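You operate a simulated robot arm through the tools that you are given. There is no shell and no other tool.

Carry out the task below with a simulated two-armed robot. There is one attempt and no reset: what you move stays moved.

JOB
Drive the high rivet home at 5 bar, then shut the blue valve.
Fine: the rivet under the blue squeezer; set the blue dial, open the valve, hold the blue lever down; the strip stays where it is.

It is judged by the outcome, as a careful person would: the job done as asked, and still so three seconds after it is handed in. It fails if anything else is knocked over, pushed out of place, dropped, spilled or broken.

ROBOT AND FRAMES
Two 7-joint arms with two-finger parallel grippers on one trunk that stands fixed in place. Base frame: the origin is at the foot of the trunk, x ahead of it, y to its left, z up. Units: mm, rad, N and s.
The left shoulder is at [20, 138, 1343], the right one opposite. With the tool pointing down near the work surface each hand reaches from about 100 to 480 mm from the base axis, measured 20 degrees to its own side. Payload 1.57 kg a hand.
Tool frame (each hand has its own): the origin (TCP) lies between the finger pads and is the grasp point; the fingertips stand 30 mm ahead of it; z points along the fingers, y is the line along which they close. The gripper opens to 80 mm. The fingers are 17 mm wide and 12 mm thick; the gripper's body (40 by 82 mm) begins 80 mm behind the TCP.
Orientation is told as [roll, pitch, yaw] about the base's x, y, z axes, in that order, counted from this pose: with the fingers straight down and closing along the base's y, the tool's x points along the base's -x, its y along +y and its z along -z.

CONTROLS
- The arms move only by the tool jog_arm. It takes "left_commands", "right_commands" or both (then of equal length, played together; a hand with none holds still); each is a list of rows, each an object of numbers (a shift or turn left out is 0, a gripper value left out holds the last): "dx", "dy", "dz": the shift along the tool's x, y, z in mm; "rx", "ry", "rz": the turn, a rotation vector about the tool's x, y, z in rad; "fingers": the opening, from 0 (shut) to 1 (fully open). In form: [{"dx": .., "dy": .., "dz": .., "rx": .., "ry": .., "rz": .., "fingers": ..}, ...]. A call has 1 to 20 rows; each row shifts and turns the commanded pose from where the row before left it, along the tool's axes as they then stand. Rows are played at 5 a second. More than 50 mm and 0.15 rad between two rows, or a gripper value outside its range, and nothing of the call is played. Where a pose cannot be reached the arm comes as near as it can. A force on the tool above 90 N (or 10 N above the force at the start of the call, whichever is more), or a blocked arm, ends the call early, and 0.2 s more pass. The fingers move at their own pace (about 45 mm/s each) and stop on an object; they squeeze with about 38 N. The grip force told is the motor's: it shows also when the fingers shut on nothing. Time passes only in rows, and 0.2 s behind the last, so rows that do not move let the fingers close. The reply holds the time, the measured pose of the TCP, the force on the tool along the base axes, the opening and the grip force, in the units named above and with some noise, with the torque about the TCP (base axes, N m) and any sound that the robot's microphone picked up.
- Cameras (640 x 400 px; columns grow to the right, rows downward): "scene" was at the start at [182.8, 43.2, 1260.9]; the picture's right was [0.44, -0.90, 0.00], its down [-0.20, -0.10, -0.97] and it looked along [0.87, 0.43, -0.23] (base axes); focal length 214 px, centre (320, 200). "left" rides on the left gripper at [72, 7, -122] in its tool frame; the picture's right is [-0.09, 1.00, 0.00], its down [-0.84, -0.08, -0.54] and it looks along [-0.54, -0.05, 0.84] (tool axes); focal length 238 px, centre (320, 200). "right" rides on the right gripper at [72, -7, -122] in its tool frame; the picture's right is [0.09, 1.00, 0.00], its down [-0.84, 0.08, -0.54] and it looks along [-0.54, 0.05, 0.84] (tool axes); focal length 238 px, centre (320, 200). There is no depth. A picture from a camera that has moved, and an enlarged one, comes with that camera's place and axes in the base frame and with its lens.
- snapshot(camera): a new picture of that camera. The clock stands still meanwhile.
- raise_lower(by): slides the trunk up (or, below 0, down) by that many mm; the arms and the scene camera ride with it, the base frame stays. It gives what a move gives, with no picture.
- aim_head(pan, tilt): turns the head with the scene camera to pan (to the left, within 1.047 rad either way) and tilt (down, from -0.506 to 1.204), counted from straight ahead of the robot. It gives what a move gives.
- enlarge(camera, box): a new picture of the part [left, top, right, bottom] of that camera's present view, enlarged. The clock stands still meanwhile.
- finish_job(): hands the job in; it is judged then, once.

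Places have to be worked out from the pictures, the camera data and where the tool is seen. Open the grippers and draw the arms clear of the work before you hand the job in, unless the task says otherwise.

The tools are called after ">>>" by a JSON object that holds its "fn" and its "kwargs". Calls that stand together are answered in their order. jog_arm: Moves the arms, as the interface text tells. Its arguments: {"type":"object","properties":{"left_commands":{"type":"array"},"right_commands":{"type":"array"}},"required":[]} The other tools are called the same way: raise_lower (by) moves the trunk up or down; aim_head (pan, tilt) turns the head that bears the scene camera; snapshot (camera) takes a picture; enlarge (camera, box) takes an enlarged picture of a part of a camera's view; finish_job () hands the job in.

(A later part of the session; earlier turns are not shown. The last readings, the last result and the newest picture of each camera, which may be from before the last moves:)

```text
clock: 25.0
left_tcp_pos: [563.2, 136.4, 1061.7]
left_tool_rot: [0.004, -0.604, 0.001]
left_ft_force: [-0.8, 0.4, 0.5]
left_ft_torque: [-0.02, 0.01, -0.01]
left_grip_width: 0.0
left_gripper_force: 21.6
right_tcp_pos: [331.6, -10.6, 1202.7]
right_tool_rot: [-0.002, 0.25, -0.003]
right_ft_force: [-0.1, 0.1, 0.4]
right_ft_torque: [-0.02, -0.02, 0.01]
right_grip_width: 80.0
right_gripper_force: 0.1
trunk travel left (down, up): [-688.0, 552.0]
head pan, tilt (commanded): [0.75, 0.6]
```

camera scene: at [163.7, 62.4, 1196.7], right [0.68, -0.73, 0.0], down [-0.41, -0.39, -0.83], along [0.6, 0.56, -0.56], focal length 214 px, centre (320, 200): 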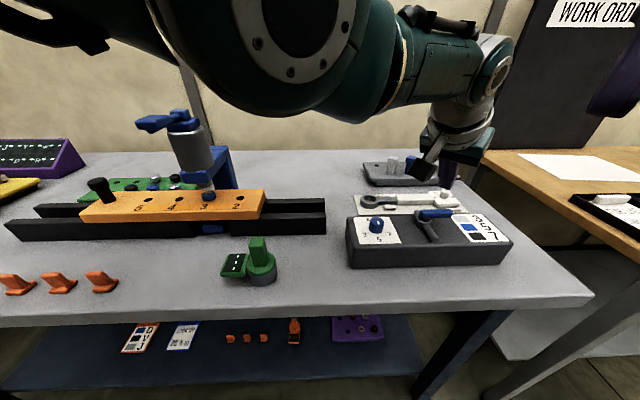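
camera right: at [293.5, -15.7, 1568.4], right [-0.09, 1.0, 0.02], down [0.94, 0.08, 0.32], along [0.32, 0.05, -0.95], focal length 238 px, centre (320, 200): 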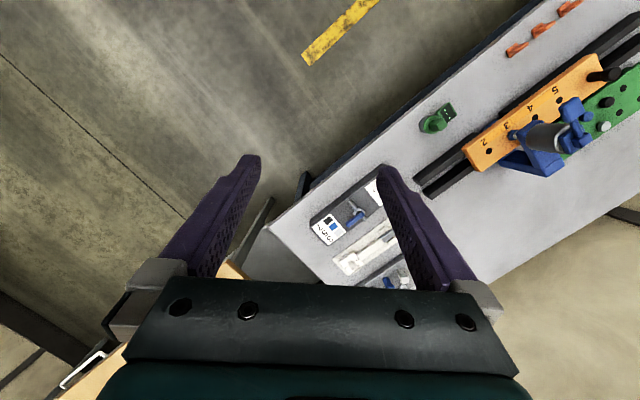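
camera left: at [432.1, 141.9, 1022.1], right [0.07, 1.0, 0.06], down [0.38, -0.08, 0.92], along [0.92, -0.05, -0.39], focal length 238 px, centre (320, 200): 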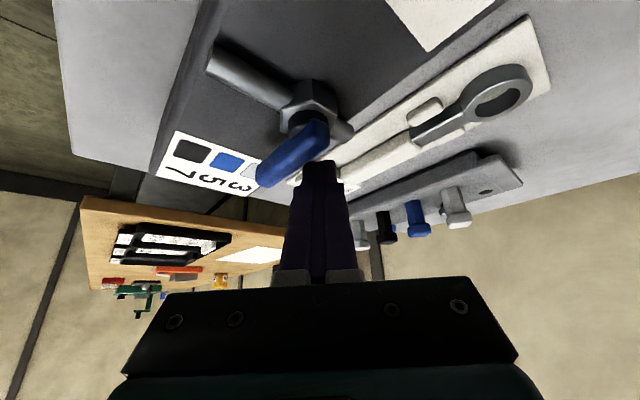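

Now I shift to (577,129) while high, then lower the trunk 80 mm.

>>> {"fn": "jog_arm", "kwargs": {"left_commands": [{"dx": -5.7, "dy": -4, "dz": 4}, {"dx": -5.7, "dy": -4, "dz": 4}, {}]}}

>>> {"fn": "raise_lower", "kwargs": {"by": -80}}

>>> {"fn": "snapshot", "kwargs": {"camera": "left"}}

>>> {"fn": "snapshot", "kwargs": {"camera": "scene"}}

```text
clock: 25.8
left_tcp_pos: [577.1, 127.2, 1062.6]
left_tool_rot: [0.003, -0.605, -0.001]
left_ft_force: [0.2, 0.6, -0.3]
left_ft_torque: [0.01, 0.01, 0.02]
left_grip_width: 0.0
left_gripper_force: 20.8
right_tcp_pos: [331.3, -9.5, 1201.5]
right_tool_rot: [-0.001, 0.25, -0.002]
right_ft_force: [-0.2, 0.7, 0.6]
right_ft_torque: [0.01, -0.02, -0.03]
right_grip_width: 80.1
right_gripper_force: 0.0
trunk travel left (down, up): [-688.0, 552.0]
head pan, tilt (commanded): [0.75, 0.6]
```

```text
clock: 27.0
left_tcp_pos: [576.7, 127.7, 981.8]
left_tool_rot: [0.002, -0.604, 0.0]
left_ft_force: [1.3, 0.5, -0.6]
left_ft_torque: [-0.02, 0.0, 0.02]
left_grip_width: 0.2
left_gripper_force: 21.8
right_tcp_pos: [331.0, -9.2, 1122.8]
right_tool_rot: [-0.003, 0.25, -0.002]
right_ft_force: [-0.1, 0.1, -0.2]
right_ft_torque: [-0.03, -0.01, -0.02]
right_grip_width: 79.9
right_gripper_force: 0.0
trunk travel left (down, up): [-608.0, 632.0]
head pan, tilt (commanded): [0.75, 0.6]
```

```text
taken
camera left: at [447.9, 134.1, 1041.7], right [0.07, 1.0, 0.06], down [0.38, -0.08, 0.92], along [0.92, -0.05, -0.39], focal length 238 px, centre (320, 200)
```

left: 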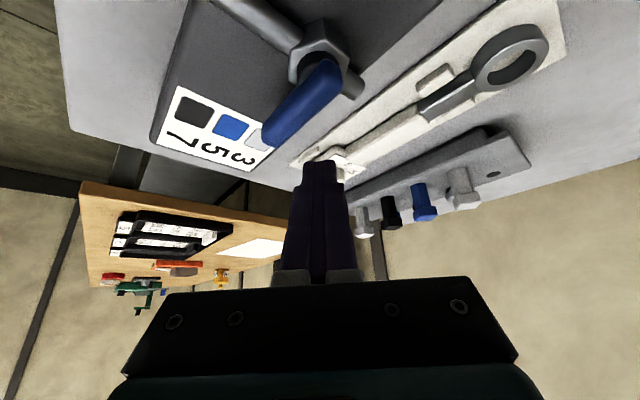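

```text
taken
camera scene: at [163.8, 62.4, 1116.8], right [0.68, -0.73, 0.0], down [-0.41, -0.39, -0.83], along [0.6, 0.56, -0.56], focal length 214 px, centre (320, 200)
```

scene: 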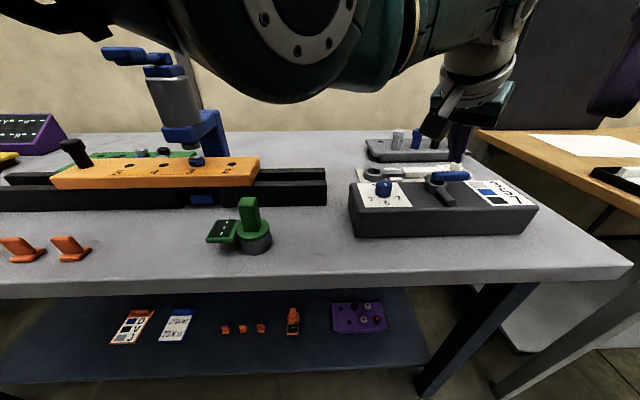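

Reach is now fine at (576.7,127.7,982). I descend 26 mm to put the finger tips beside the handle's far side.

>>> {"fn": "jog_arm", "kwargs": {"left_commands": [{"dx": 4.9, "dz": 7.1}, {"dx": 4.9, "dz": 7.1}, {"dx": 4.9, "dz": 7.1}, {}]}}

>>> {"fn": "snapshot", "kwargs": {"camera": "left"}}

>>> {"fn": "enlarge", "kwargs": {"camera": "scene", "box": [360, 90, 540, 230]}}

```text
clock: 28.0
left_tcp_pos: [576.6, 128.5, 957.4]
left_tool_rot: [0.003, -0.604, 0.001]
left_ft_force: [0.1, 0.2, 0.3]
left_ft_torque: [0.01, 0.02, 0.02]
left_grip_width: 0.1
left_gripper_force: 21.3
right_tcp_pos: [330.6, -10.5, 1122.6]
right_tool_rot: [-0.003, 0.25, -0.001]
right_ft_force: [0.0, 0.6, -0.2]
right_ft_torque: [0.03, 0.0, 0.02]
right_grip_width: 80.1
right_gripper_force: 0.1
trunk travel left (down, up): [-608.0, 632.0]
head pan, tilt (commanded): [0.75, 0.6]
```

```text
taken
camera left: at [448.1, 134.6, 1015.5], right [0.07, 1.0, 0.06], down [0.38, -0.08, 0.92], along [0.92, -0.05, -0.39], focal length 238 px, centre (320, 200)
```

left: 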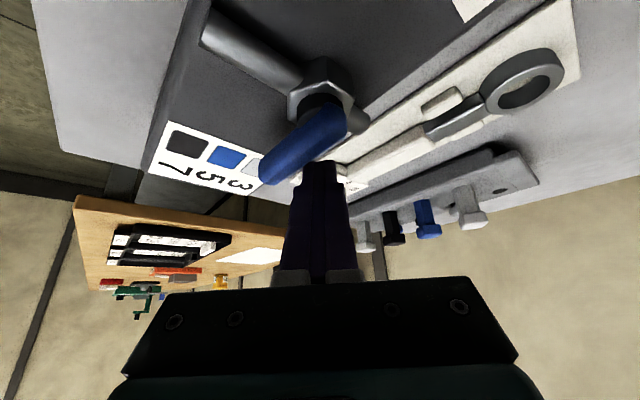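

```text
2.86 times, centred on (450, 160) of scene
camera zoom: at [163.7, 62.4, 1116.7], right [0.68, -0.73, 0.0], down [-0.41, -0.39, -0.83], along [0.6, 0.56, -0.56], focal length 613 px, centre (-51, 314)
```

zoom: 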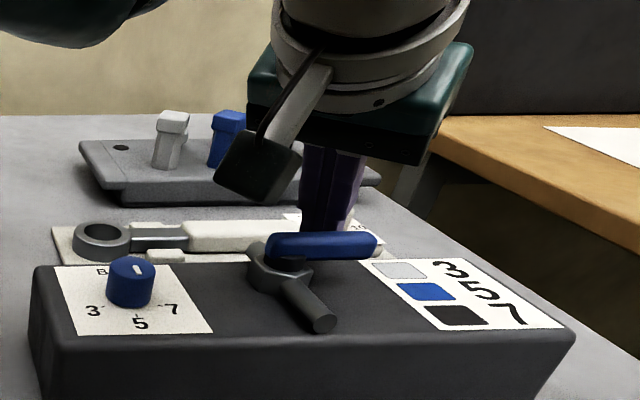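

The closed fingers stand behind the handle. I raise 8 mm (to clear the pipe stub later), then ease toward the front in small steps to feel whether the handle swings that way.

>>> {"fn": "jog_arm", "kwargs": {"left_commands": [{"dx": -4.5, "dz": -6.6}, {"dx": 4.4, "dy": -2, "dz": -3.0}, {"dx": 4.4, "dy": -2, "dz": -3.0}, {"dx": 1.6, "dy": -3, "dz": -1.1}, {}]}}

```text
clock: 29.2
left_tcp_pos: [565.6, 120.7, 964.0]
left_tool_rot: [0.006, -0.603, 0.0]
left_ft_force: [0.2, 1.3, 1.0]
left_ft_torque: [0.01, 0.01, 0.0]
left_grip_width: 0.0
left_gripper_force: 20.9
right_tcp_pos: [330.1, -9.5, 1123.4]
right_tool_rot: [-0.003, 0.25, -0.004]
right_ft_force: [0.9, -0.8, 0.4]
right_ft_torque: [-0.02, -0.01, 0.01]
right_grip_width: 80.0
right_gripper_force: 0.0
trunk travel left (down, up): [-608.0, 632.0]
head pan, tilt (commanded): [0.75, 0.6]
```

No significant force yet. I continue a few mm further.

>>> {"fn": "jog_arm", "kwargs": {"left_commands": [{"dx": 2.0, "dy": -3.1, "dz": -1.35}, {"dx": 2.0, "dy": -3.1, "dz": -1.35}, {}]}}

>>> {"fn": "snapshot", "kwargs": {"camera": "left"}}

>>> {"fn": "enlarge", "kwargs": {"camera": "scene", "box": [360, 90, 540, 230]}}

```text
clock: 30.0
left_tcp_pos: [559.6, 113.7, 963.2]
left_tool_rot: [0.002, -0.605, -0.003]
left_ft_force: [1.0, 0.9, 1.5]
left_ft_torque: [0.01, 0.04, 0.02]
left_grip_width: 0.0
left_gripper_force: 21.3
right_tcp_pos: [331.1, -10.1, 1123.2]
right_tool_rot: [-0.004, 0.249, 0.0]
right_ft_force: [0.1, -0.4, 0.3]
right_ft_torque: [-0.01, 0.03, -0.03]
right_grip_width: 79.8
right_gripper_force: 0.0
trunk travel left (down, up): [-608.0, 632.0]
head pan, tilt (commanded): [0.75, 0.6]
```

```text
taken
camera left: at [430.2, 120.9, 1023.7], right [0.07, 1.0, 0.06], down [0.38, -0.08, 0.92], along [0.92, -0.05, -0.39], focal length 238 px, centre (320, 200)
```

left: 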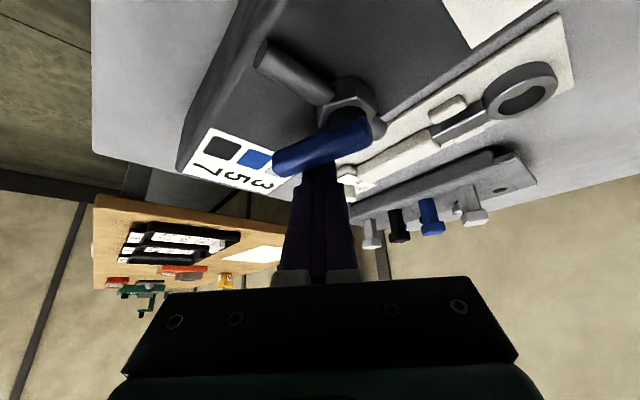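

```text
2.86 times, centred on (450, 160) of scene
camera zoom: at [163.8, 62.5, 1116.8], right [0.68, -0.73, 0.0], down [-0.41, -0.39, -0.83], along [0.6, 0.56, -0.56], focal length 613 px, centre (-51, 314)
```

zoom: 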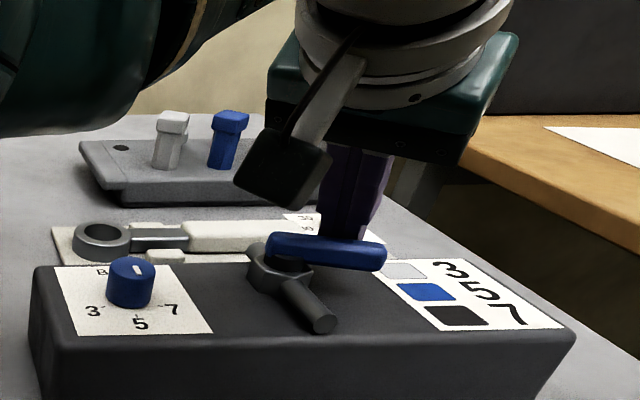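

The handle is swinging toward the front with ~1.5 N – that's the opening direction. I follow the arc further.

>>> {"fn": "jog_arm", "kwargs": {"left_commands": [{"dx": 2.85, "dy": -4.25, "dz": -2.57}, {"dx": 2.85, "dy": -4.25, "dz": -2.57}, {"dx": 3.29, "dy": -2.07, "dz": -2.27}, {"dx": 3.29, "dy": -2.07, "dz": -2.27}, {"dx": 3.29, "dy": -2.07, "dz": -2.27}, {}]}}

>>> {"fn": "snapshot", "kwargs": {"camera": "left"}}

>>> {"fn": "enlarge", "kwargs": {"camera": "scene", "box": [360, 90, 540, 230]}}

```text
clock: 31.4
left_tcp_pos: [540.9, 100.3, 964.5]
left_tool_rot: [0.004, -0.604, 0.001]
left_ft_force: [0.3, 0.7, 0.4]
left_ft_torque: [0.03, 0.0, 0.01]
left_grip_width: 0.1
left_gripper_force: 21.5
right_tcp_pos: [330.5, -9.7, 1122.9]
right_tool_rot: [-0.004, 0.252, -0.001]
right_ft_force: [0.2, -0.5, -0.2]
right_ft_torque: [0.02, -0.01, -0.01]
right_grip_width: 79.9
right_gripper_force: 0.1
trunk travel left (down, up): [-608.0, 632.0]
head pan, tilt (commanded): [0.75, 0.6]
```

```text
taken
camera left: at [410.7, 106.7, 1025.1], right [0.07, 1.0, 0.06], down [0.38, -0.08, 0.92], along [0.92, -0.05, -0.39], focal length 238 px, centre (320, 200)
```

left: 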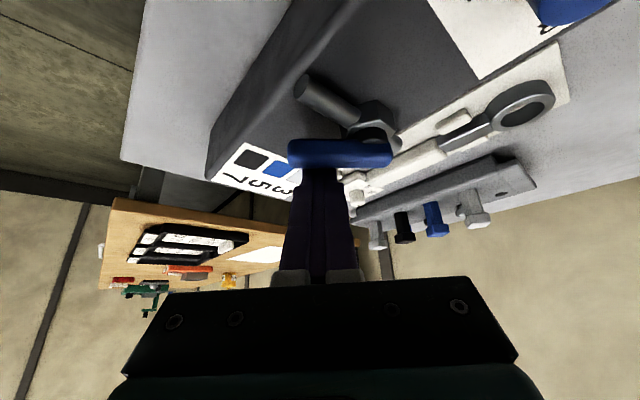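

```text
2.86 times, centred on (450, 160) of scene
camera zoom: at [163.8, 62.4, 1116.8], right [0.68, -0.73, 0.0], down [-0.41, -0.39, -0.83], along [0.6, 0.56, -0.56], focal length 613 px, centre (-51, 314)
```

zoom: 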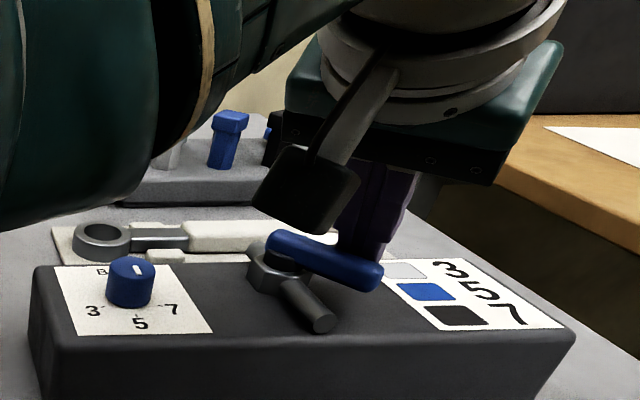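

Handle is about halfway (~90°→ pointing straight −y). Continue along the arc.

>>> {"fn": "jog_arm", "kwargs": {"left_commands": [{"dx": 3.5, "dy": -2.45, "dz": -2.41}, {"dx": 3.5, "dy": -2.45, "dz": -2.41}, {"dx": 3.91, "dy": -0.85, "dz": -2.7}, {"dx": 3.91, "dy": -0.85, "dz": -2.7}, {}]}}

>>> {"fn": "snapshot", "kwargs": {"camera": "left"}}

>>> {"fn": "snapshot", "kwargs": {"camera": "scene"}}

```text
clock: 32.6
left_tcp_pos: [520.9, 91.9, 964.8]
left_tool_rot: [0.005, -0.603, -0.001]
left_ft_force: [0.1, 0.0, -0.6]
left_ft_torque: [0.01, 0.03, 0.02]
left_grip_width: 0.1
left_gripper_force: 21.2
right_tcp_pos: [330.9, -10.5, 1122.7]
right_tool_rot: [-0.003, 0.25, 0.0]
right_ft_force: [0.3, -0.3, -0.2]
right_ft_torque: [-0.02, 0.01, -0.01]
right_grip_width: 80.0
right_gripper_force: 0.2
trunk travel left (down, up): [-608.0, 632.0]
head pan, tilt (commanded): [0.75, 0.6]
```

```text
taken
camera left: at [392.3, 99.2, 1025.0], right [0.07, 1.0, 0.06], down [0.38, -0.08, 0.92], along [0.92, -0.05, -0.39], focal length 238 px, centre (320, 200)
```

left: 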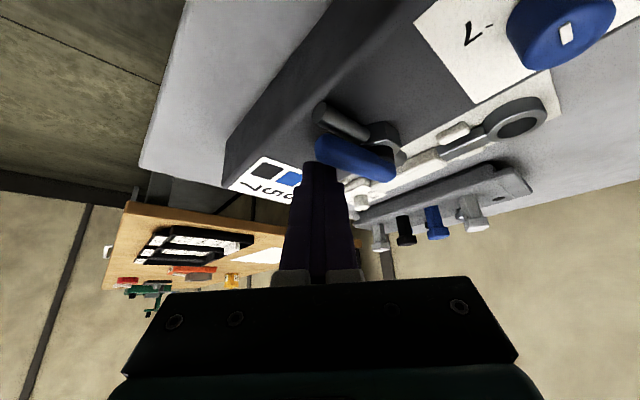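

```text
taken
camera scene: at [163.7, 62.4, 1116.7], right [0.68, -0.73, 0.0], down [-0.41, -0.39, -0.83], along [0.6, 0.56, -0.56], focal length 214 px, centre (320, 200)
```

scene: 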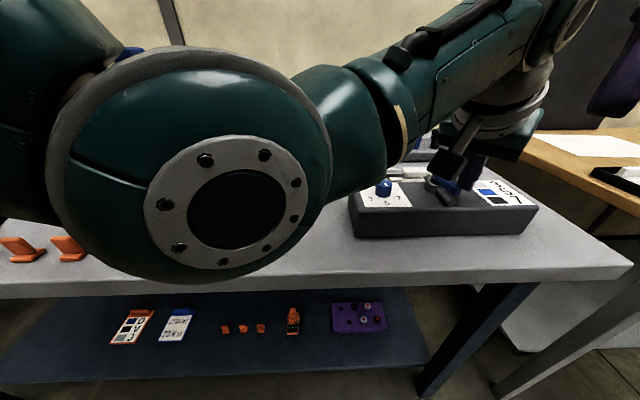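

Handle is nearly over the pipe stub. The elbow has come in low (≈(200,180,1030)) but is clear of the bench items. I continue the last few mm until I feel the stop.

>>> {"fn": "jog_arm", "kwargs": {"left_commands": [{"dx": 2.55, "dy": 1.1, "dz": -1.76}, {"dx": 2.55, "dy": 1.1, "dz": -1.76}, {"dx": 2.55, "dy": 1.1, "dz": -1.76}, {}]}}

>>> {"fn": "enlarge", "kwargs": {"camera": "left", "box": [220, 60, 460, 220]}}

>>> {"fn": "enlarge", "kwargs": {"camera": "scene", "box": [340, 110, 560, 250]}}

```text
clock: 33.6
left_tcp_pos: [516.3, 94.2, 968.1]
left_tool_rot: [0.0, -0.608, -0.002]
left_ft_force: [13.3, -7.9, 1.2]
left_ft_torque: [-0.12, -0.19, -0.18]
left_grip_width: 0.0
left_gripper_force: 21.0
right_tcp_pos: [333.1, -10.8, 1123.8]
right_tool_rot: [-0.004, 0.247, -0.003]
right_ft_force: [-0.2, -0.2, 0.5]
right_ft_torque: [-0.02, -0.02, 0.03]
right_grip_width: 80.0
right_gripper_force: 0.0
trunk travel left (down, up): [-608.0, 632.0]
head pan, tilt (commanded): [0.75, 0.6]
```

```text
2.50 times, centred on (340, 140) of left
camera zoom: at [385.9, 101.3, 1027.2], right [0.08, 1.0, 0.05], down [0.38, -0.08, 0.92], along [0.92, -0.05, -0.38], focal length 596 px, centre (270, 350)
```

zoom: 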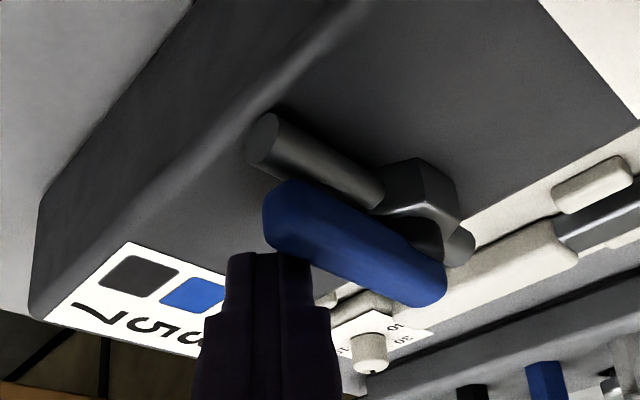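

```text
2.86 times, centred on (450, 180) of scene
camera zoom: at [165.8, 61.1, 1117.1], right [0.68, -0.73, 0.0], down [-0.41, -0.39, -0.83], along [0.6, 0.56, -0.56], focal length 613 px, centre (-51, 257)
```

zoom: 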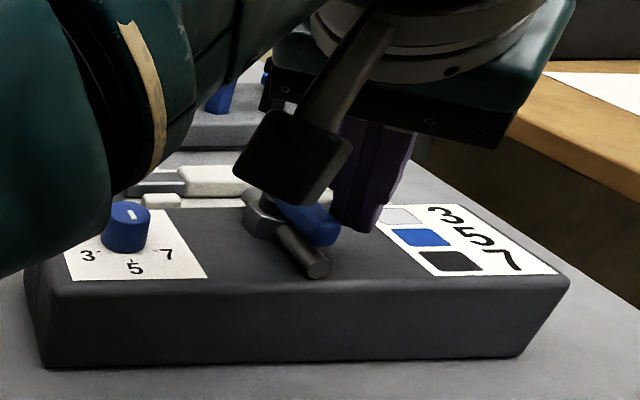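

Force rose to ~15 N – a stop – and the handle measures about −134°, i.e. lined up with the pipe: valve open. I back off and lift.

>>> {"fn": "jog_arm", "kwargs": {"left_commands": [{"dx": -4.9, "dy": -4, "dz": 3.4}, {"dx": -4.9, "dy": -4, "dz": 3.4}, {"dx": -8.6, "dz": -12.3}, {"dx": -11.4, "dz": -16.4}, {"dx": -11.4, "dz": -16.4}, {"dx": -11.4, "dz": -16.4}, {"dx": -11.4, "dz": -16.4}, {}]}}

>>> {"fn": "snapshot", "kwargs": {"camera": "left"}}

>>> {"fn": "snapshot", "kwargs": {"camera": "scene"}}

>>> {"fn": "enlarge", "kwargs": {"camera": "scene", "box": [340, 150, 540, 250]}}

```text
clock: 35.4
left_tcp_pos: [524.3, 87.2, 1060.7]
left_tool_rot: [0.003, -0.606, 0.001]
left_ft_force: [0.0, 0.3, -0.8]
left_ft_torque: [0.0, 0.0, 0.0]
left_grip_width: 0.0
left_gripper_force: 21.9
right_tcp_pos: [332.5, -9.5, 1122.7]
right_tool_rot: [-0.004, 0.248, -0.001]
right_ft_force: [-0.1, 0.3, 0.4]
right_ft_torque: [0.0, -0.01, -0.03]
right_grip_width: 80.0
right_gripper_force: 0.1
trunk travel left (down, up): [-608.0, 632.0]
head pan, tilt (commanded): [0.75, 0.6]
```

```text
taken
camera left: at [395.4, 94.2, 1120.6], right [0.07, 1.0, 0.06], down [0.38, -0.08, 0.92], along [0.92, -0.05, -0.39], focal length 238 px, centre (320, 200)
```

left: 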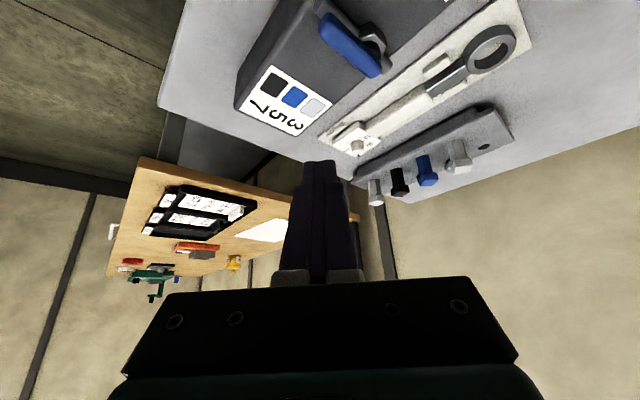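

```text
taken
camera scene: at [163.7, 62.4, 1116.7], right [0.68, -0.73, 0.0], down [-0.41, -0.39, -0.83], along [0.6, 0.56, -0.56], focal length 214 px, centre (320, 200)
```

scene: 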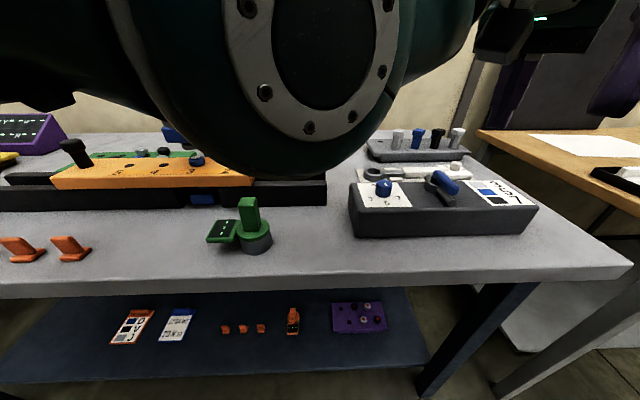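

```text
3.20 times, centred on (440, 200) of scene
camera zoom: at [163.7, 62.4, 1116.7], right [0.68, -0.73, 0.0], down [-0.41, -0.39, -0.83], along [0.6, 0.56, -0.56], focal length 686 px, centre (-64, 200)
```

zoom: 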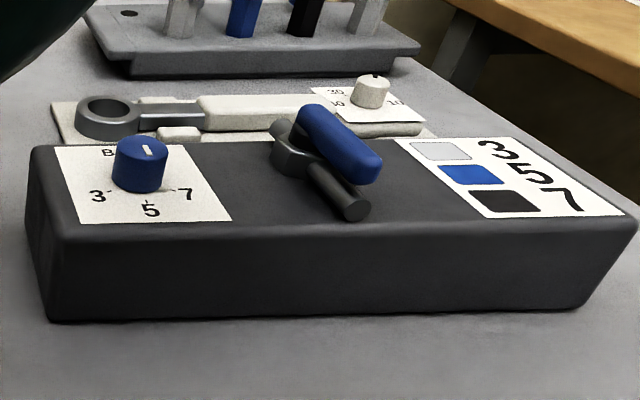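

The handle is parallel to the pipe stub: valve open, dial at 5. Now for the lever: raise the trunk so the left hand can go above the squeezer safely.

>>> {"fn": "raise_lower", "kwargs": {"by": 130}}

>>> {"fn": "jog_arm", "kwargs": {"left_commands": [{"ry": 0.15, "dz": -10}, {"ry": 0.15, "dz": -10}, {"ry": 0.15, "dz": -10}, {"ry": 0.156, "dz": -10}, {}]}}

```text
clock: 37.0
left_tcp_pos: [525.2, 88.2, 1190.5]
left_tool_rot: [0.003, -0.605, 0.0]
left_ft_force: [0.0, 0.2, -0.2]
left_ft_torque: [-0.02, -0.02, 0.0]
left_grip_width: 0.0
left_gripper_force: 21.3
right_tcp_pos: [330.5, -8.9, 1252.6]
right_tool_rot: [-0.004, 0.248, -0.001]
right_ft_force: [0.2, 0.3, -0.1]
right_ft_torque: [-0.01, 0.0, 0.0]
right_grip_width: 80.2
right_gripper_force: 0.0
trunk travel left (down, up): [-738.0, 502.0]
head pan, tilt (commanded): [0.75, 0.6]
```

```text
refused: row 4 steps farther than a row can; nothing moved
```

Row limit is 0.15 rad; I'll spread the turn over five rows.

>>> {"fn": "jog_arm", "kwargs": {"left_commands": [{"ry": 0.121, "dz": -10}, {"ry": 0.121, "dz": -10}, {"ry": 0.121, "dz": -10}, {"ry": 0.121, "dz": -10}, {"ry": 0.121}, {}]}}

```text
clock: 38.4
left_tcp_pos: [458.9, 94.8, 1219.2]
left_tool_rot: [0.003, 0.001, 0.003]
left_ft_force: [-0.1, -0.3, 0.0]
left_ft_torque: [0.02, -0.01, 0.0]
left_grip_width: 0.0
left_gripper_force: 20.9
left hand out of reach, approached as far as the arm can: row 4, 5
right_tcp_pos: [332.3, -9.5, 1252.9]
right_tool_rot: [-0.002, 0.25, -0.002]
right_ft_force: [0.3, -0.6, 0.1]
right_ft_torque: [-0.02, -0.01, -0.02]
right_grip_width: 79.8
right_gripper_force: 0.1
trunk travel left (down, up): [-738.0, 502.0]
head pan, tilt (commanded): [0.75, 0.6]
```

Now upright at (459,95,1219). I move over toward the lever paddle (≈(233,450)), staying at z≈1245 above the squeezer.

>>> {"fn": "jog_arm", "kwargs": {"left_commands": [{"dx": 22.6, "dy": 35.5, "dz": -2.6}, {"dx": 22.6, "dy": 35.5, "dz": -2.6}, {"dx": 22.6, "dy": 35.5, "dz": -2.6}, {"dx": 22.6, "dy": 35.5, "dz": -2.6}, {"dx": 22.6, "dy": 35.5, "dz": -2.6}, {"dx": 22.6, "dy": 35.5, "dz": -2.6}, {"dx": 22.6, "dy": 35.5, "dz": -2.6}, {"dx": 22.6, "dy": 35.5, "dz": -2.6}, {"dx": 22.6, "dy": 35.5, "dz": -2.6}, {"dx": 22.6, "dy": 35.5, "dz": -2.6}, {}]}}

>>> {"fn": "snapshot", "kwargs": {"camera": "left"}}

>>> {"fn": "snapshot", "kwargs": {"camera": "scene"}}

```text
clock: 40.8
left_tcp_pos: [460.3, 93.6, 1219.5]
left_tool_rot: [0.003, 0.002, 0.0]
left_ft_force: [0.1, 0.6, -0.6]
left_ft_torque: [0.01, 0.03, 0.02]
left_grip_width: 0.0
left_gripper_force: 21.6
left hand out of reach, approached as far as the arm can: row 1, 2, 3, 4, 5, 6, 7, 8, 9, 10
right_tcp_pos: [331.9, -10.1, 1253.3]
right_tool_rot: [-0.004, 0.251, -0.002]
right_ft_force: [-0.2, -0.1, -0.5]
right_ft_torque: [-0.02, 0.03, 0.02]
right_grip_width: 80.0
right_gripper_force: 0.0
trunk travel left (down, up): [-738.0, 502.0]
head pan, tilt (commanded): [0.75, 0.6]
```

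```text
taken
camera left: at [387.4, 101.0, 1340.8], right [0.09, 1.0, 0.0], down [0.84, -0.08, 0.54], along [0.54, -0.05, -0.84], focal length 238 px, centre (320, 200)
```

left: 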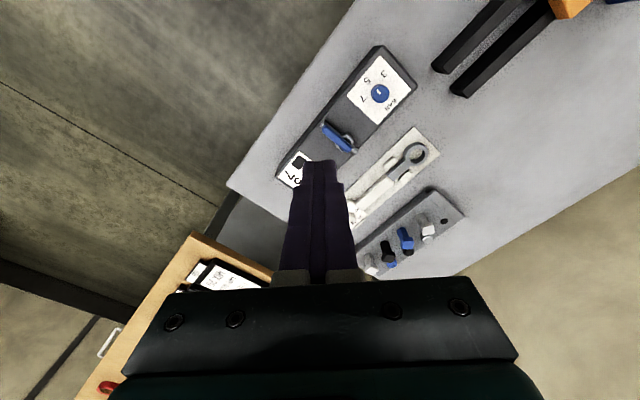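

```text
taken
camera scene: at [163.7, 62.4, 1246.7], right [0.68, -0.73, 0.0], down [-0.41, -0.39, -0.83], along [0.6, 0.56, -0.56], focal length 214 px, centre (320, 200)
```

scene: 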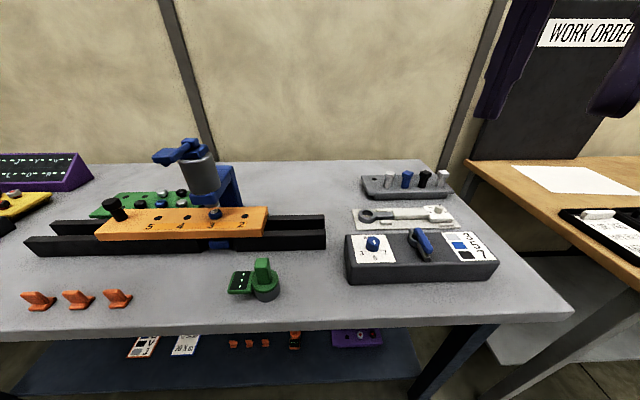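

The arm reports out of reach for that path (likely an awkward wrist/elbow posture). The scene confirms dial and valve are fine. I'll try small probing moves: back toward the body's left and lower.

>>> {"fn": "jog_arm", "kwargs": {"left_commands": [{"dx": -10, "dy": 15, "dz": 10}, {"dx": -10, "dy": 15, "dz": 10}, {}]}}

```text
clock: 41.6
left_tcp_pos: [473.4, 125.7, 1199.5]
left_tool_rot: [0.003, 0.0, 0.0]
left_ft_force: [0.4, 0.4, 1.2]
left_ft_torque: [0.02, -0.02, -0.03]
left_grip_width: 0.0
left_gripper_force: 21.2
left hand out of reach, approached as far as the arm can: row 2
right_tcp_pos: [331.7, -10.0, 1253.6]
right_tool_rot: [-0.004, 0.25, -0.002]
right_ft_force: [0.4, -0.1, 0.2]
right_ft_torque: [0.0, 0.0, 0.04]
right_grip_width: 80.3
right_gripper_force: 0.0
trunk travel left (down, up): [-738.0, 502.0]
head pan, tilt (commanded): [0.75, 0.6]
```

>>> {"fn": "jog_arm", "kwargs": {"left_commands": [{"dx": 3, "dy": 20, "dz": 10}, {"dx": 3, "dy": 20, "dz": 10}, {"dx": 3, "dy": 20, "dz": 5}, {}]}}

```text
clock: 42.6
left_tcp_pos: [463.7, 187.3, 1172.8]
left_tool_rot: [0.004, 0.002, 0.002]
left_ft_force: [-0.2, -0.5, 0.0]
left_ft_torque: [-0.03, 0.0, -0.01]
left_grip_width: 0.0
left_gripper_force: 21.4
right_tcp_pos: [331.5, -9.0, 1252.4]
right_tool_rot: [-0.002, 0.249, -0.002]
right_ft_force: [0.6, -0.2, -0.9]
right_ft_torque: [0.0, -0.01, -0.01]
right_grip_width: 80.1
right_gripper_force: 0.1
trunk travel left (down, up): [-738.0, 502.0]
head pan, tilt (commanded): [0.75, 0.6]
```

Moving again. I retract inward and left toward the squeezer.

>>> {"fn": "jog_arm", "kwargs": {"left_commands": [{"dx": 15, "dy": 15}, {"dx": 20, "dy": 20}, {"dx": 20, "dy": 20}, {"dx": 20, "dy": 20}, {"dx": 20, "dy": 20, "dz": -5}, {"dx": 20, "dy": 20, "dz": -5}, {"dx": 20, "dy": 20, "dz": -5}, {}]}}

>>> {"fn": "snapshot", "kwargs": {"camera": "scene"}}

```text
clock: 44.4
left_tcp_pos: [329.8, 319.6, 1188.0]
left_tool_rot: [0.003, 0.001, 0.001]
left_ft_force: [-0.3, 0.6, 0.0]
left_ft_torque: [0.01, 0.01, 0.02]
left_grip_width: 0.0
left_gripper_force: 21.3
right_tcp_pos: [331.3, -11.4, 1252.6]
right_tool_rot: [-0.004, 0.249, -0.002]
right_ft_force: [-0.3, -0.7, -0.2]
right_ft_torque: [0.0, 0.0, 0.0]
right_grip_width: 80.2
right_gripper_force: 0.1
trunk travel left (down, up): [-738.0, 502.0]
head pan, tilt (commanded): [0.75, 0.6]
```

```text
taken
camera scene: at [163.7, 62.4, 1246.7], right [0.68, -0.73, 0.0], down [-0.41, -0.39, -0.83], along [0.6, 0.56, -0.56], focal length 214 px, centre (320, 200)
```

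scene: 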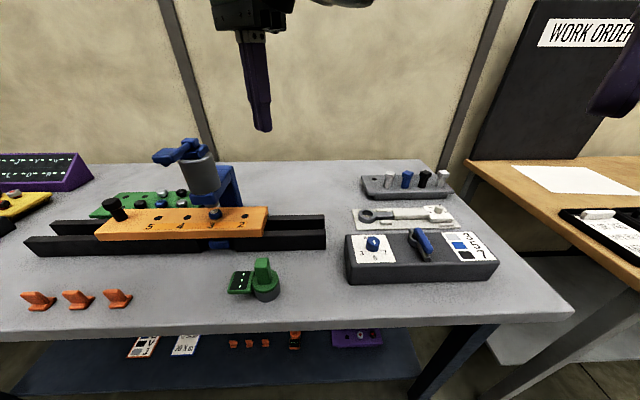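

Path is clear. I move above the paddle at z≈1200 (fingertips ≈1170, paddle ≈1113).

>>> {"fn": "jog_arm", "kwargs": {"left_commands": [{"dx": 16, "dy": 21.7, "dz": -4}, {"dx": 16, "dy": 21.7, "dz": -4}, {"dx": 16, "dy": 21.7, "dz": -4}, {"dx": 16, "dy": 21.7}, {"dx": 16, "dy": 21.7}, {"dx": 16, "dy": 21.7}, {}]}}

>>> {"fn": "snapshot", "kwargs": {"camera": "left"}}

>>> {"fn": "enlarge", "kwargs": {"camera": "scene", "box": [80, 40, 340, 260]}}

```text
clock: 46.0
left_tcp_pos: [232.5, 452.4, 1198.4]
left_tool_rot: [0.005, 0.002, 0.001]
left_ft_force: [0.5, 0.4, 0.4]
left_ft_torque: [0.03, -0.01, 0.01]
left_grip_width: 0.2
left_gripper_force: 21.4
right_tcp_pos: [331.8, -10.5, 1253.2]
right_tool_rot: [-0.004, 0.25, -0.003]
right_ft_force: [0.4, -0.3, 0.4]
right_ft_torque: [-0.02, -0.01, 0.02]
right_grip_width: 80.3
right_gripper_force: 0.2
trunk travel left (down, up): [-738.0, 502.0]
head pan, tilt (commanded): [0.75, 0.6]
```

```text
taken
camera left: at [159.6, 459.0, 1322.1], right [0.09, 1.0, 0.0], down [0.84, -0.08, 0.54], along [0.54, -0.05, -0.84], focal length 238 px, centre (320, 200)
```

left: 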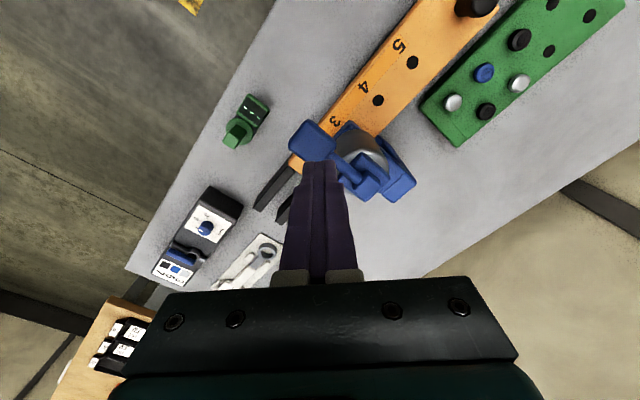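

```text
1.82 times, centred on (210, 150) of scene
camera zoom: at [163.7, 62.4, 1246.7], right [0.68, -0.73, 0.0], down [-0.41, -0.39, -0.83], along [0.6, 0.56, -0.56], focal length 390 px, centre (520, 291)
```

zoom: 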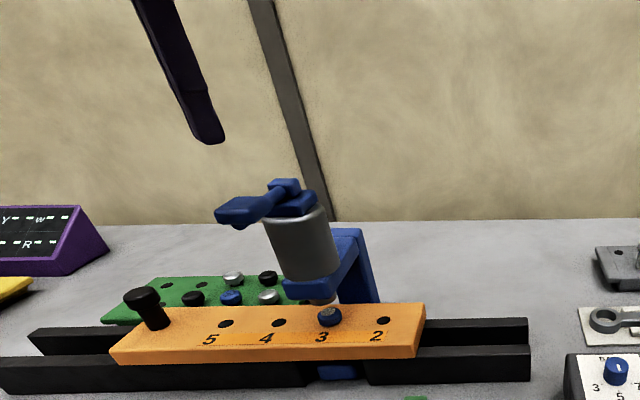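

Let me zoom to pin down the paddle centre relative to the fingertips.

>>> {"fn": "enlarge", "kwargs": {"camera": "left", "box": [270, 90, 430, 220]}}

>>> {"fn": "enlarge", "kwargs": {"camera": "scene", "box": [140, 110, 260, 260]}}

```text
3.08 times, centred on (350, 155) of left
camera zoom: at [159.6, 459.0, 1322.1], right [0.09, 1.0, 0.0], down [0.84, -0.08, 0.54], along [0.54, -0.05, -0.84], focal length 733 px, centre (228, 338)
```

zoom: 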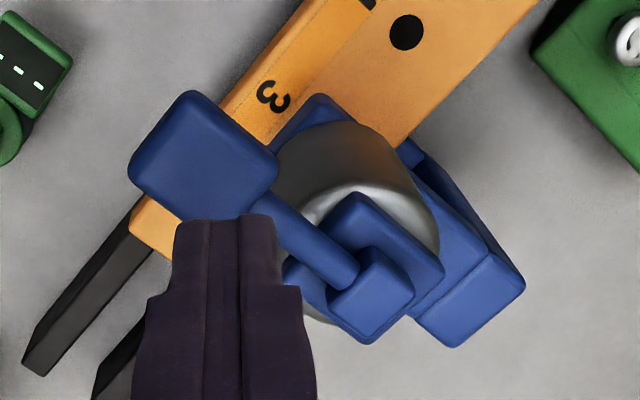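

```text
2.67 times, centred on (200, 185) of scene
camera zoom: at [163.7, 62.4, 1246.7], right [0.68, -0.73, 0.0], down [-0.41, -0.39, -0.83], along [0.6, 0.56, -0.56], focal length 572 px, centre (640, 240)
```

zoom: 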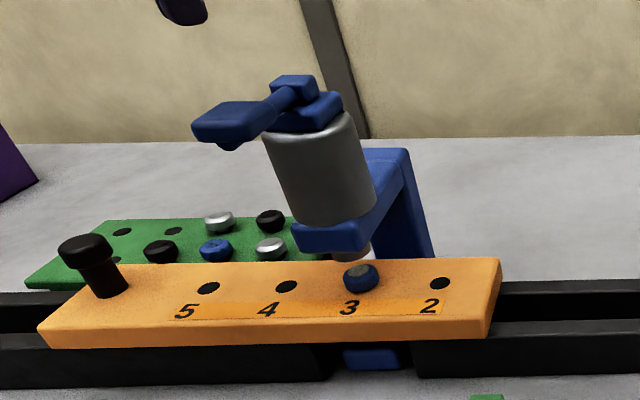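

Both views put the paddle centre near (229,446) with its top around z≈1117–1120. I shift by (−3,−6) and descend 40 mm so the fingertips hover just above it.

>>> {"fn": "jog_arm", "kwargs": {"left_commands": [{"dx": 3, "dy": -6}, {"dz": 10}, {"dz": 10}, {"dz": 10}, {"dz": 8}, {}]}}

>>> {"fn": "enlarge", "kwargs": {"camera": "left", "box": [270, 110, 430, 240]}}

>>> {"fn": "enlarge", "kwargs": {"camera": "scene", "box": [120, 90, 260, 230]}}

```text
clock: 47.4
left_tcp_pos: [230.0, 444.5, 1162.4]
left_tool_rot: [0.003, 0.002, 0.002]
left_ft_force: [0.3, -0.4, 0.8]
left_ft_torque: [0.02, 0.03, 0.0]
left_grip_width: 0.0
left_gripper_force: 21.4
right_tcp_pos: [332.8, -10.3, 1253.2]
right_tool_rot: [-0.003, 0.248, -0.003]
right_ft_force: [0.5, -0.1, 1.0]
right_ft_torque: [-0.01, 0.0, -0.01]
right_grip_width: 80.2
right_gripper_force: 0.0
trunk travel left (down, up): [-738.0, 502.0]
head pan, tilt (commanded): [0.75, 0.6]
```

```text
3.08 times, centred on (350, 175) of left
camera zoom: at [156.8, 450.7, 1284.5], right [0.09, 1.0, 0.0], down [0.84, -0.08, 0.54], along [0.54, -0.05, -0.84], focal length 733 px, centre (228, 277)
```

zoom: 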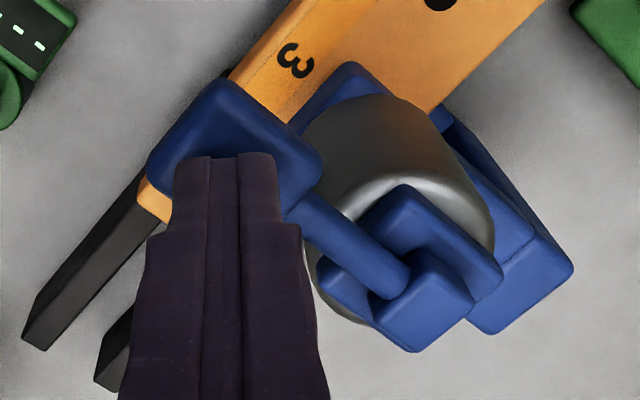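

```text
2.86 times, centred on (190, 160) of scene
camera zoom: at [163.7, 62.4, 1246.7], right [0.68, -0.73, 0.0], down [-0.41, -0.39, -0.83], along [0.6, 0.56, -0.56], focal length 613 px, centre (691, 314)
```

zoom: 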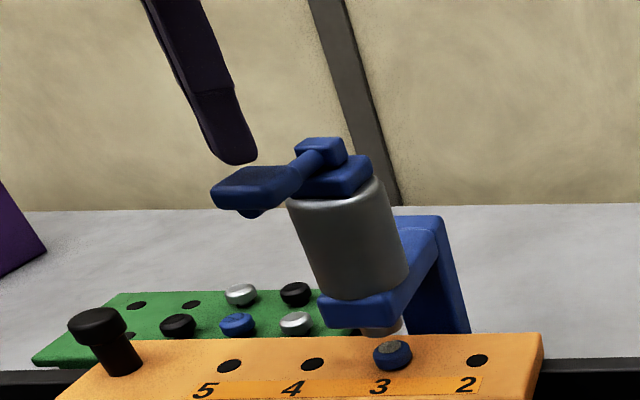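

Fingertips hover over the paddle's centre within ~3 mm. I now lower gently in small steps to find contact.

>>> {"fn": "jog_arm", "kwargs": {"left_commands": [{"dx": -2, "dy": 2, "dz": 3}, {"dz": 3}, {"dz": 3}, {"dz": 3}, {}]}}

```text
clock: 48.6
left_tcp_pos: [231.0, 446.4, 1152.3]
left_tool_rot: [0.003, 0.002, 0.002]
left_ft_force: [-2.5, -1.3, 4.4]
left_ft_torque: [-0.03, 0.01, 0.02]
left_grip_width: 0.0
left_gripper_force: 21.1
right_tcp_pos: [331.4, -10.3, 1252.3]
right_tool_rot: [-0.003, 0.25, -0.001]
right_ft_force: [-0.5, -0.4, 0.2]
right_ft_torque: [0.01, -0.03, 0.01]
right_grip_width: 80.2
right_gripper_force: 0.1
trunk travel left (down, up): [-738.0, 502.0]
head pan, tilt (commanded): [0.75, 0.6]
```

Contact: 4–5 N upward at tip z≈1122. I press further, a few mm at a time.

>>> {"fn": "jog_arm", "kwargs": {"left_commands": [{"dz": 3}, {"dz": 3}, {"dz": 3}, {}]}}

>>> {"fn": "enlarge", "kwargs": {"camera": "scene", "box": [120, 90, 260, 230]}}

```text
clock: 49.6
left_tcp_pos: [231.2, 446.9, 1142.6]
left_tool_rot: [0.003, 0.001, 0.003]
left_ft_force: [-2.2, -2.9, 5.1]
left_ft_torque: [-0.02, -0.01, -0.02]
left_grip_width: 0.1
left_gripper_force: 21.0
right_tcp_pos: [330.9, -10.3, 1252.2]
right_tool_rot: [-0.002, 0.249, -0.002]
right_ft_force: [0.0, -0.4, -0.1]
right_ft_torque: [0.0, 0.0, -0.02]
right_grip_width: 79.8
right_gripper_force: 0.0
trunk travel left (down, up): [-738.0, 502.0]
head pan, tilt (commanded): [0.75, 0.6]
```

```text
2.86 times, centred on (190, 160) of scene
camera zoom: at [163.7, 62.4, 1246.8], right [0.68, -0.73, 0.0], down [-0.41, -0.39, -0.83], along [0.6, 0.56, -0.56], focal length 613 px, centre (691, 314)
```

zoom: 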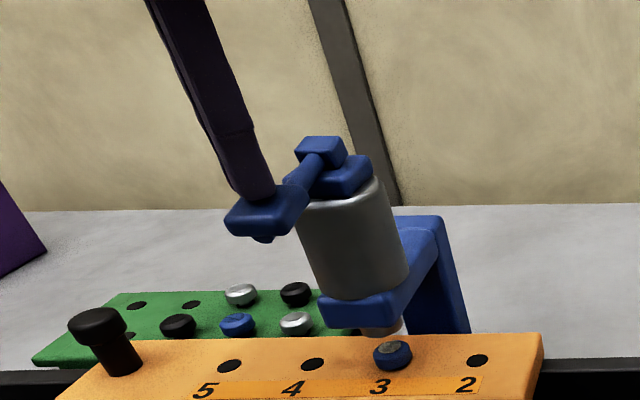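

The lever is moving down with ~5 N. I press further and watch for the squeeze sound.

>>> {"fn": "jog_arm", "kwargs": {"left_commands": [{"dz": 3}, {"dz": 3}, {"dz": 3}, {}]}}

>>> {"fn": "enlarge", "kwargs": {"camera": "scene", "box": [120, 90, 260, 230]}}

```text
clock: 50.6
left_tcp_pos: [230.8, 446.9, 1134.9]
left_tool_rot: [0.004, 0.001, 0.003]
left_ft_force: [-1.6, -2.0, 7.7]
left_ft_torque: [0.01, 0.03, 0.0]
left_grip_width: 0.1
left_gripper_force: 21.0
right_tcp_pos: [332.4, -9.9, 1254.2]
right_tool_rot: [-0.002, 0.25, -0.004]
right_ft_force: [0.2, -0.9, -0.6]
right_ft_torque: [-0.02, -0.01, -0.02]
right_grip_width: 80.1
right_gripper_force: 0.0
trunk travel left (down, up): [-738.0, 502.0]
head pan, tilt (commanded): [0.75, 0.6]
```

```text
2.86 times, centred on (190, 160) of scene
camera zoom: at [163.7, 62.6, 1246.8], right [0.68, -0.73, 0.0], down [-0.41, -0.39, -0.83], along [0.6, 0.56, -0.56], focal length 613 px, centre (691, 314)
```

zoom: 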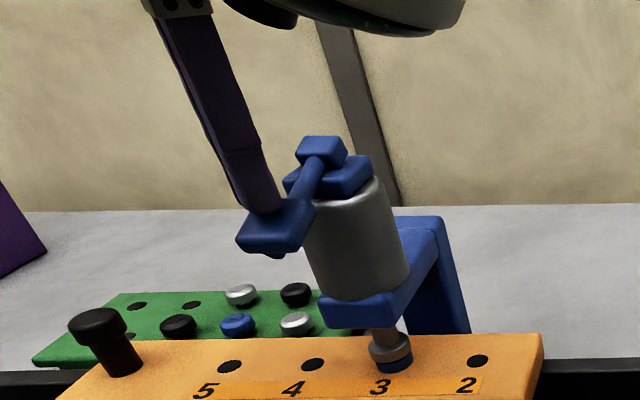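

The ram has come down onto the rivet. I press 2 mm more and hold the lever down.

>>> {"fn": "jog_arm", "kwargs": {"left_commands": [{"dz": 2}, {}, {}, {}, {}, {}, {}, {}, {}, {}]}}

>>> {"fn": "enlarge", "kwargs": {"camera": "scene", "box": [120, 90, 260, 230]}}

>>> {"fn": "enlarge", "kwargs": {"camera": "scene", "box": [170, 190, 250, 240]}}

```text
clock: 52.8
left_tcp_pos: [231.8, 447.4, 1132.3]
left_tool_rot: [0.006, 0.002, 0.002]
left_ft_force: [-8.2, -10.8, 29.8]
left_ft_torque: [0.0, -0.02, -0.01]
left_grip_width: 0.0
left_gripper_force: 21.2
right_tcp_pos: [330.6, -8.7, 1252.9]
right_tool_rot: [-0.001, 0.249, -0.002]
right_ft_force: [-0.1, 0.0, 0.0]
right_ft_torque: [-0.04, -0.03, 0.01]
right_grip_width: 80.3
right_gripper_force: 0.1
trunk travel left (down, up): [-738.0, 502.0]
head pan, tilt (commanded): [0.75, 0.6]
```

```text
2.86 times, centred on (190, 160) of scene
camera zoom: at [163.8, 63.0, 1246.9], right [0.68, -0.73, 0.0], down [-0.41, -0.38, -0.83], along [0.6, 0.56, -0.56], focal length 613 px, centre (691, 314)
```

zoom: 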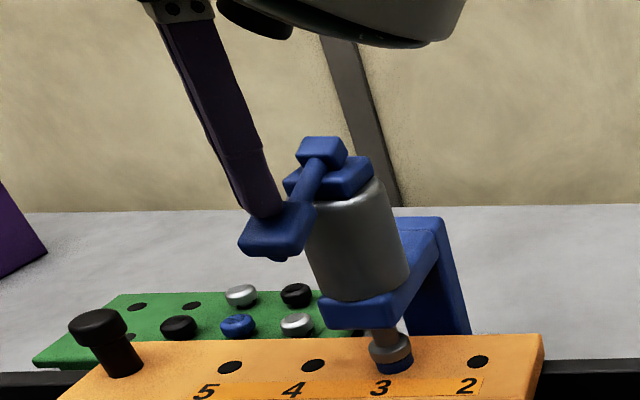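

```text
8.00 times, centred on (210, 215) of scene
camera zoom: at [163.8, 63.0, 1246.9], right [0.68, -0.73, 0.0], down [-0.41, -0.38, -0.83], along [0.6, 0.56, -0.56], focal length 1716 px, centre (1200, 80)
```

zoom: 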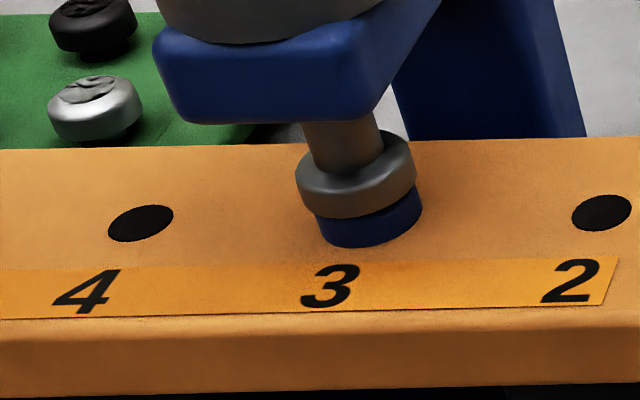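

Lever is at its stop (~30 N). The ram presses on the rivet; I keep holding a few seconds and compare.

>>> {"fn": "jog_arm", "kwargs": {"left_commands": [{}, {}, {}, {}, {}, {}, {}, {}, {}, {}, {}, {}, {}, {}, {}]}}

>>> {"fn": "enlarge", "kwargs": {"camera": "scene", "box": [170, 190, 250, 240]}}

```text
clock: 56.0
left_tcp_pos: [231.5, 448.2, 1132.1]
left_tool_rot: [0.005, 0.002, 0.002]
left_ft_force: [-8.3, -8.8, 29.4]
left_ft_torque: [0.07, 0.02, 0.03]
left_grip_width: 0.0
left_gripper_force: 22.0
right_tcp_pos: [332.2, -8.9, 1252.6]
right_tool_rot: [-0.001, 0.25, -0.001]
right_ft_force: [0.1, 0.1, 0.2]
right_ft_torque: [0.04, 0.0, 0.02]
right_grip_width: 80.0
right_gripper_force: 0.2
trunk travel left (down, up): [-738.0, 502.0]
head pan, tilt (commanded): [0.75, 0.6]
```

```text
8.00 times, centred on (210, 215) of scene
camera zoom: at [163.8, 63.3, 1246.9], right [0.68, -0.73, 0.0], down [-0.41, -0.38, -0.83], along [0.6, 0.56, -0.56], focal length 1716 px, centre (1200, 80)
```

zoom: 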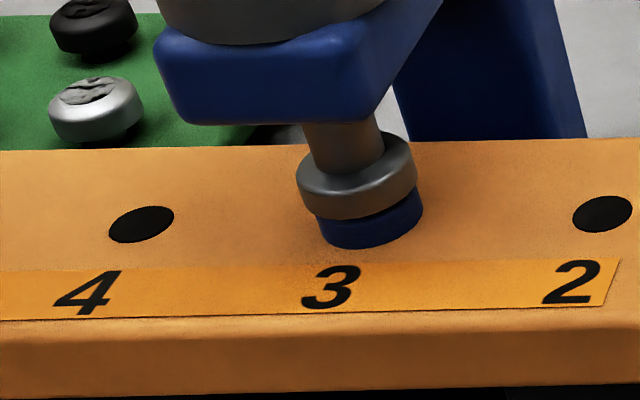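

Stable, no change between holds, so the stroke is complete. I lift off slowly and check the rivet's height.

>>> {"fn": "jog_arm", "kwargs": {"left_commands": [{"dz": -5}, {"dz": -6}, {"dz": -6}, {"dz": -8}, {"dz": -12}, {"dz": -15}, {"dz": -15}, {}]}}

>>> {"fn": "enlarge", "kwargs": {"camera": "scene", "box": [170, 190, 250, 240]}}

>>> {"fn": "enlarge", "kwargs": {"camera": "scene", "box": [80, 110, 340, 260]}}

```text
clock: 57.8
left_tcp_pos: [230.1, 445.1, 1197.7]
left_tool_rot: [0.004, 0.002, 0.002]
left_ft_force: [0.0, 0.0, 0.2]
left_ft_torque: [-0.01, 0.0, 0.01]
left_grip_width: 0.0
left_gripper_force: 21.4
right_tcp_pos: [331.8, -10.2, 1253.5]
right_tool_rot: [-0.004, 0.249, -0.002]
right_ft_force: [0.5, 0.8, 1.1]
right_ft_torque: [0.0, -0.01, -0.01]
right_grip_width: 79.9
right_gripper_force: 0.0
trunk travel left (down, up): [-738.0, 502.0]
head pan, tilt (commanded): [0.75, 0.6]
```

```text
8.00 times, centred on (210, 215) of scene
camera zoom: at [163.7, 62.4, 1246.7], right [0.68, -0.73, 0.0], down [-0.41, -0.39, -0.83], along [0.6, 0.56, -0.56], focal length 1716 px, centre (1200, 80)
```

zoom: 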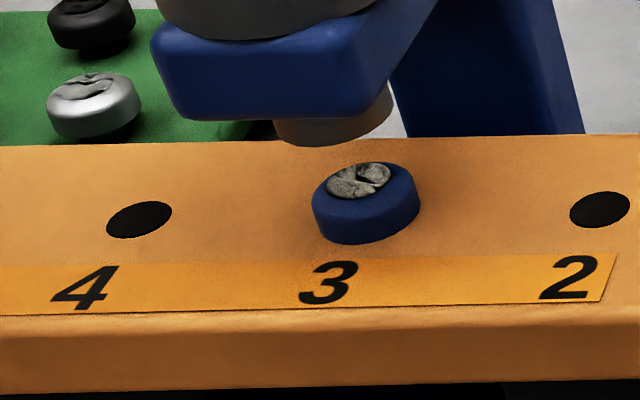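

```text
2.46 times, centred on (210, 185) of scene
camera zoom: at [163.7, 62.4, 1246.7], right [0.68, -0.73, 0.0], down [-0.41, -0.39, -0.83], along [0.6, 0.56, -0.56], focal length 528 px, centre (591, 237)
```

zoom: 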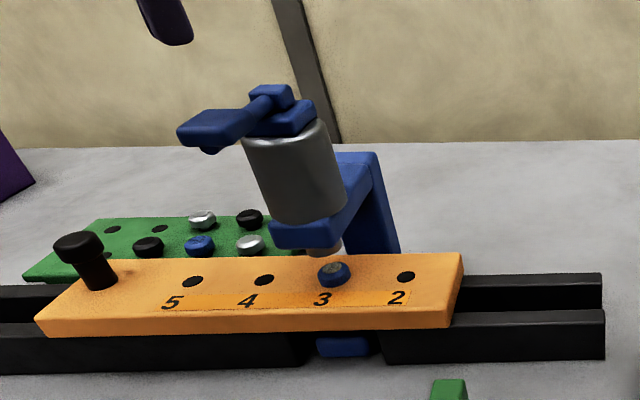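

The head now looks pressed (crushed centre). I'll compare with the same zoom box as before pressing, and look at the reference rivets on the green board.

>>> {"fn": "enlarge", "kwargs": {"camera": "scene", "box": [140, 110, 260, 260]}}

>>> {"fn": "enlarge", "kwargs": {"camera": "scene", "box": [85, 170, 225, 230]}}

>>> {"fn": "snapshot", "kwargs": {"camera": "left"}}

```text
2.67 times, centred on (200, 185) of scene
camera zoom: at [163.7, 62.4, 1246.7], right [0.68, -0.73, 0.0], down [-0.41, -0.39, -0.83], along [0.6, 0.56, -0.56], focal length 572 px, centre (640, 240)
```

zoom: 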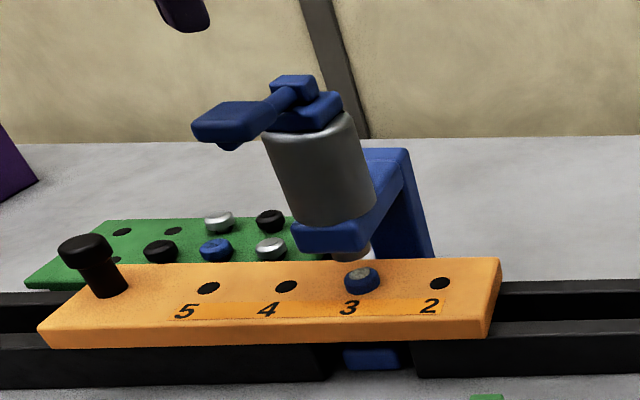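

```text
4.57 times, centred on (155, 200) of scene
camera zoom: at [163.7, 62.4, 1246.7], right [0.68, -0.73, 0.0], down [-0.41, -0.39, -0.83], along [0.6, 0.56, -0.56], focal length 980 px, centre (1074, 200)
```

zoom: 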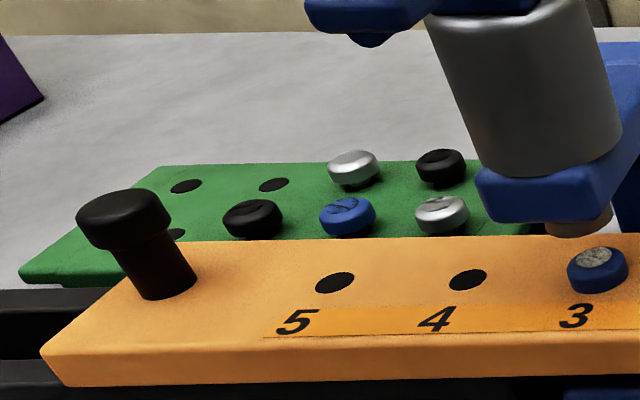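

```text
taken
camera left: at [158.3, 452.9, 1319.9], right [0.09, 1.0, 0.0], down [0.84, -0.08, 0.54], along [0.54, -0.05, -0.84], focal length 238 px, centre (320, 200)
```

left: 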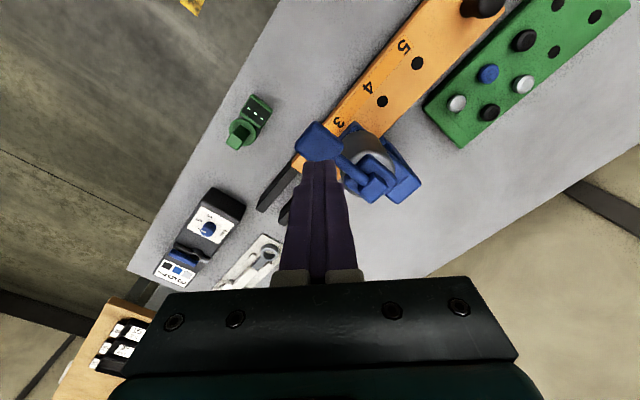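

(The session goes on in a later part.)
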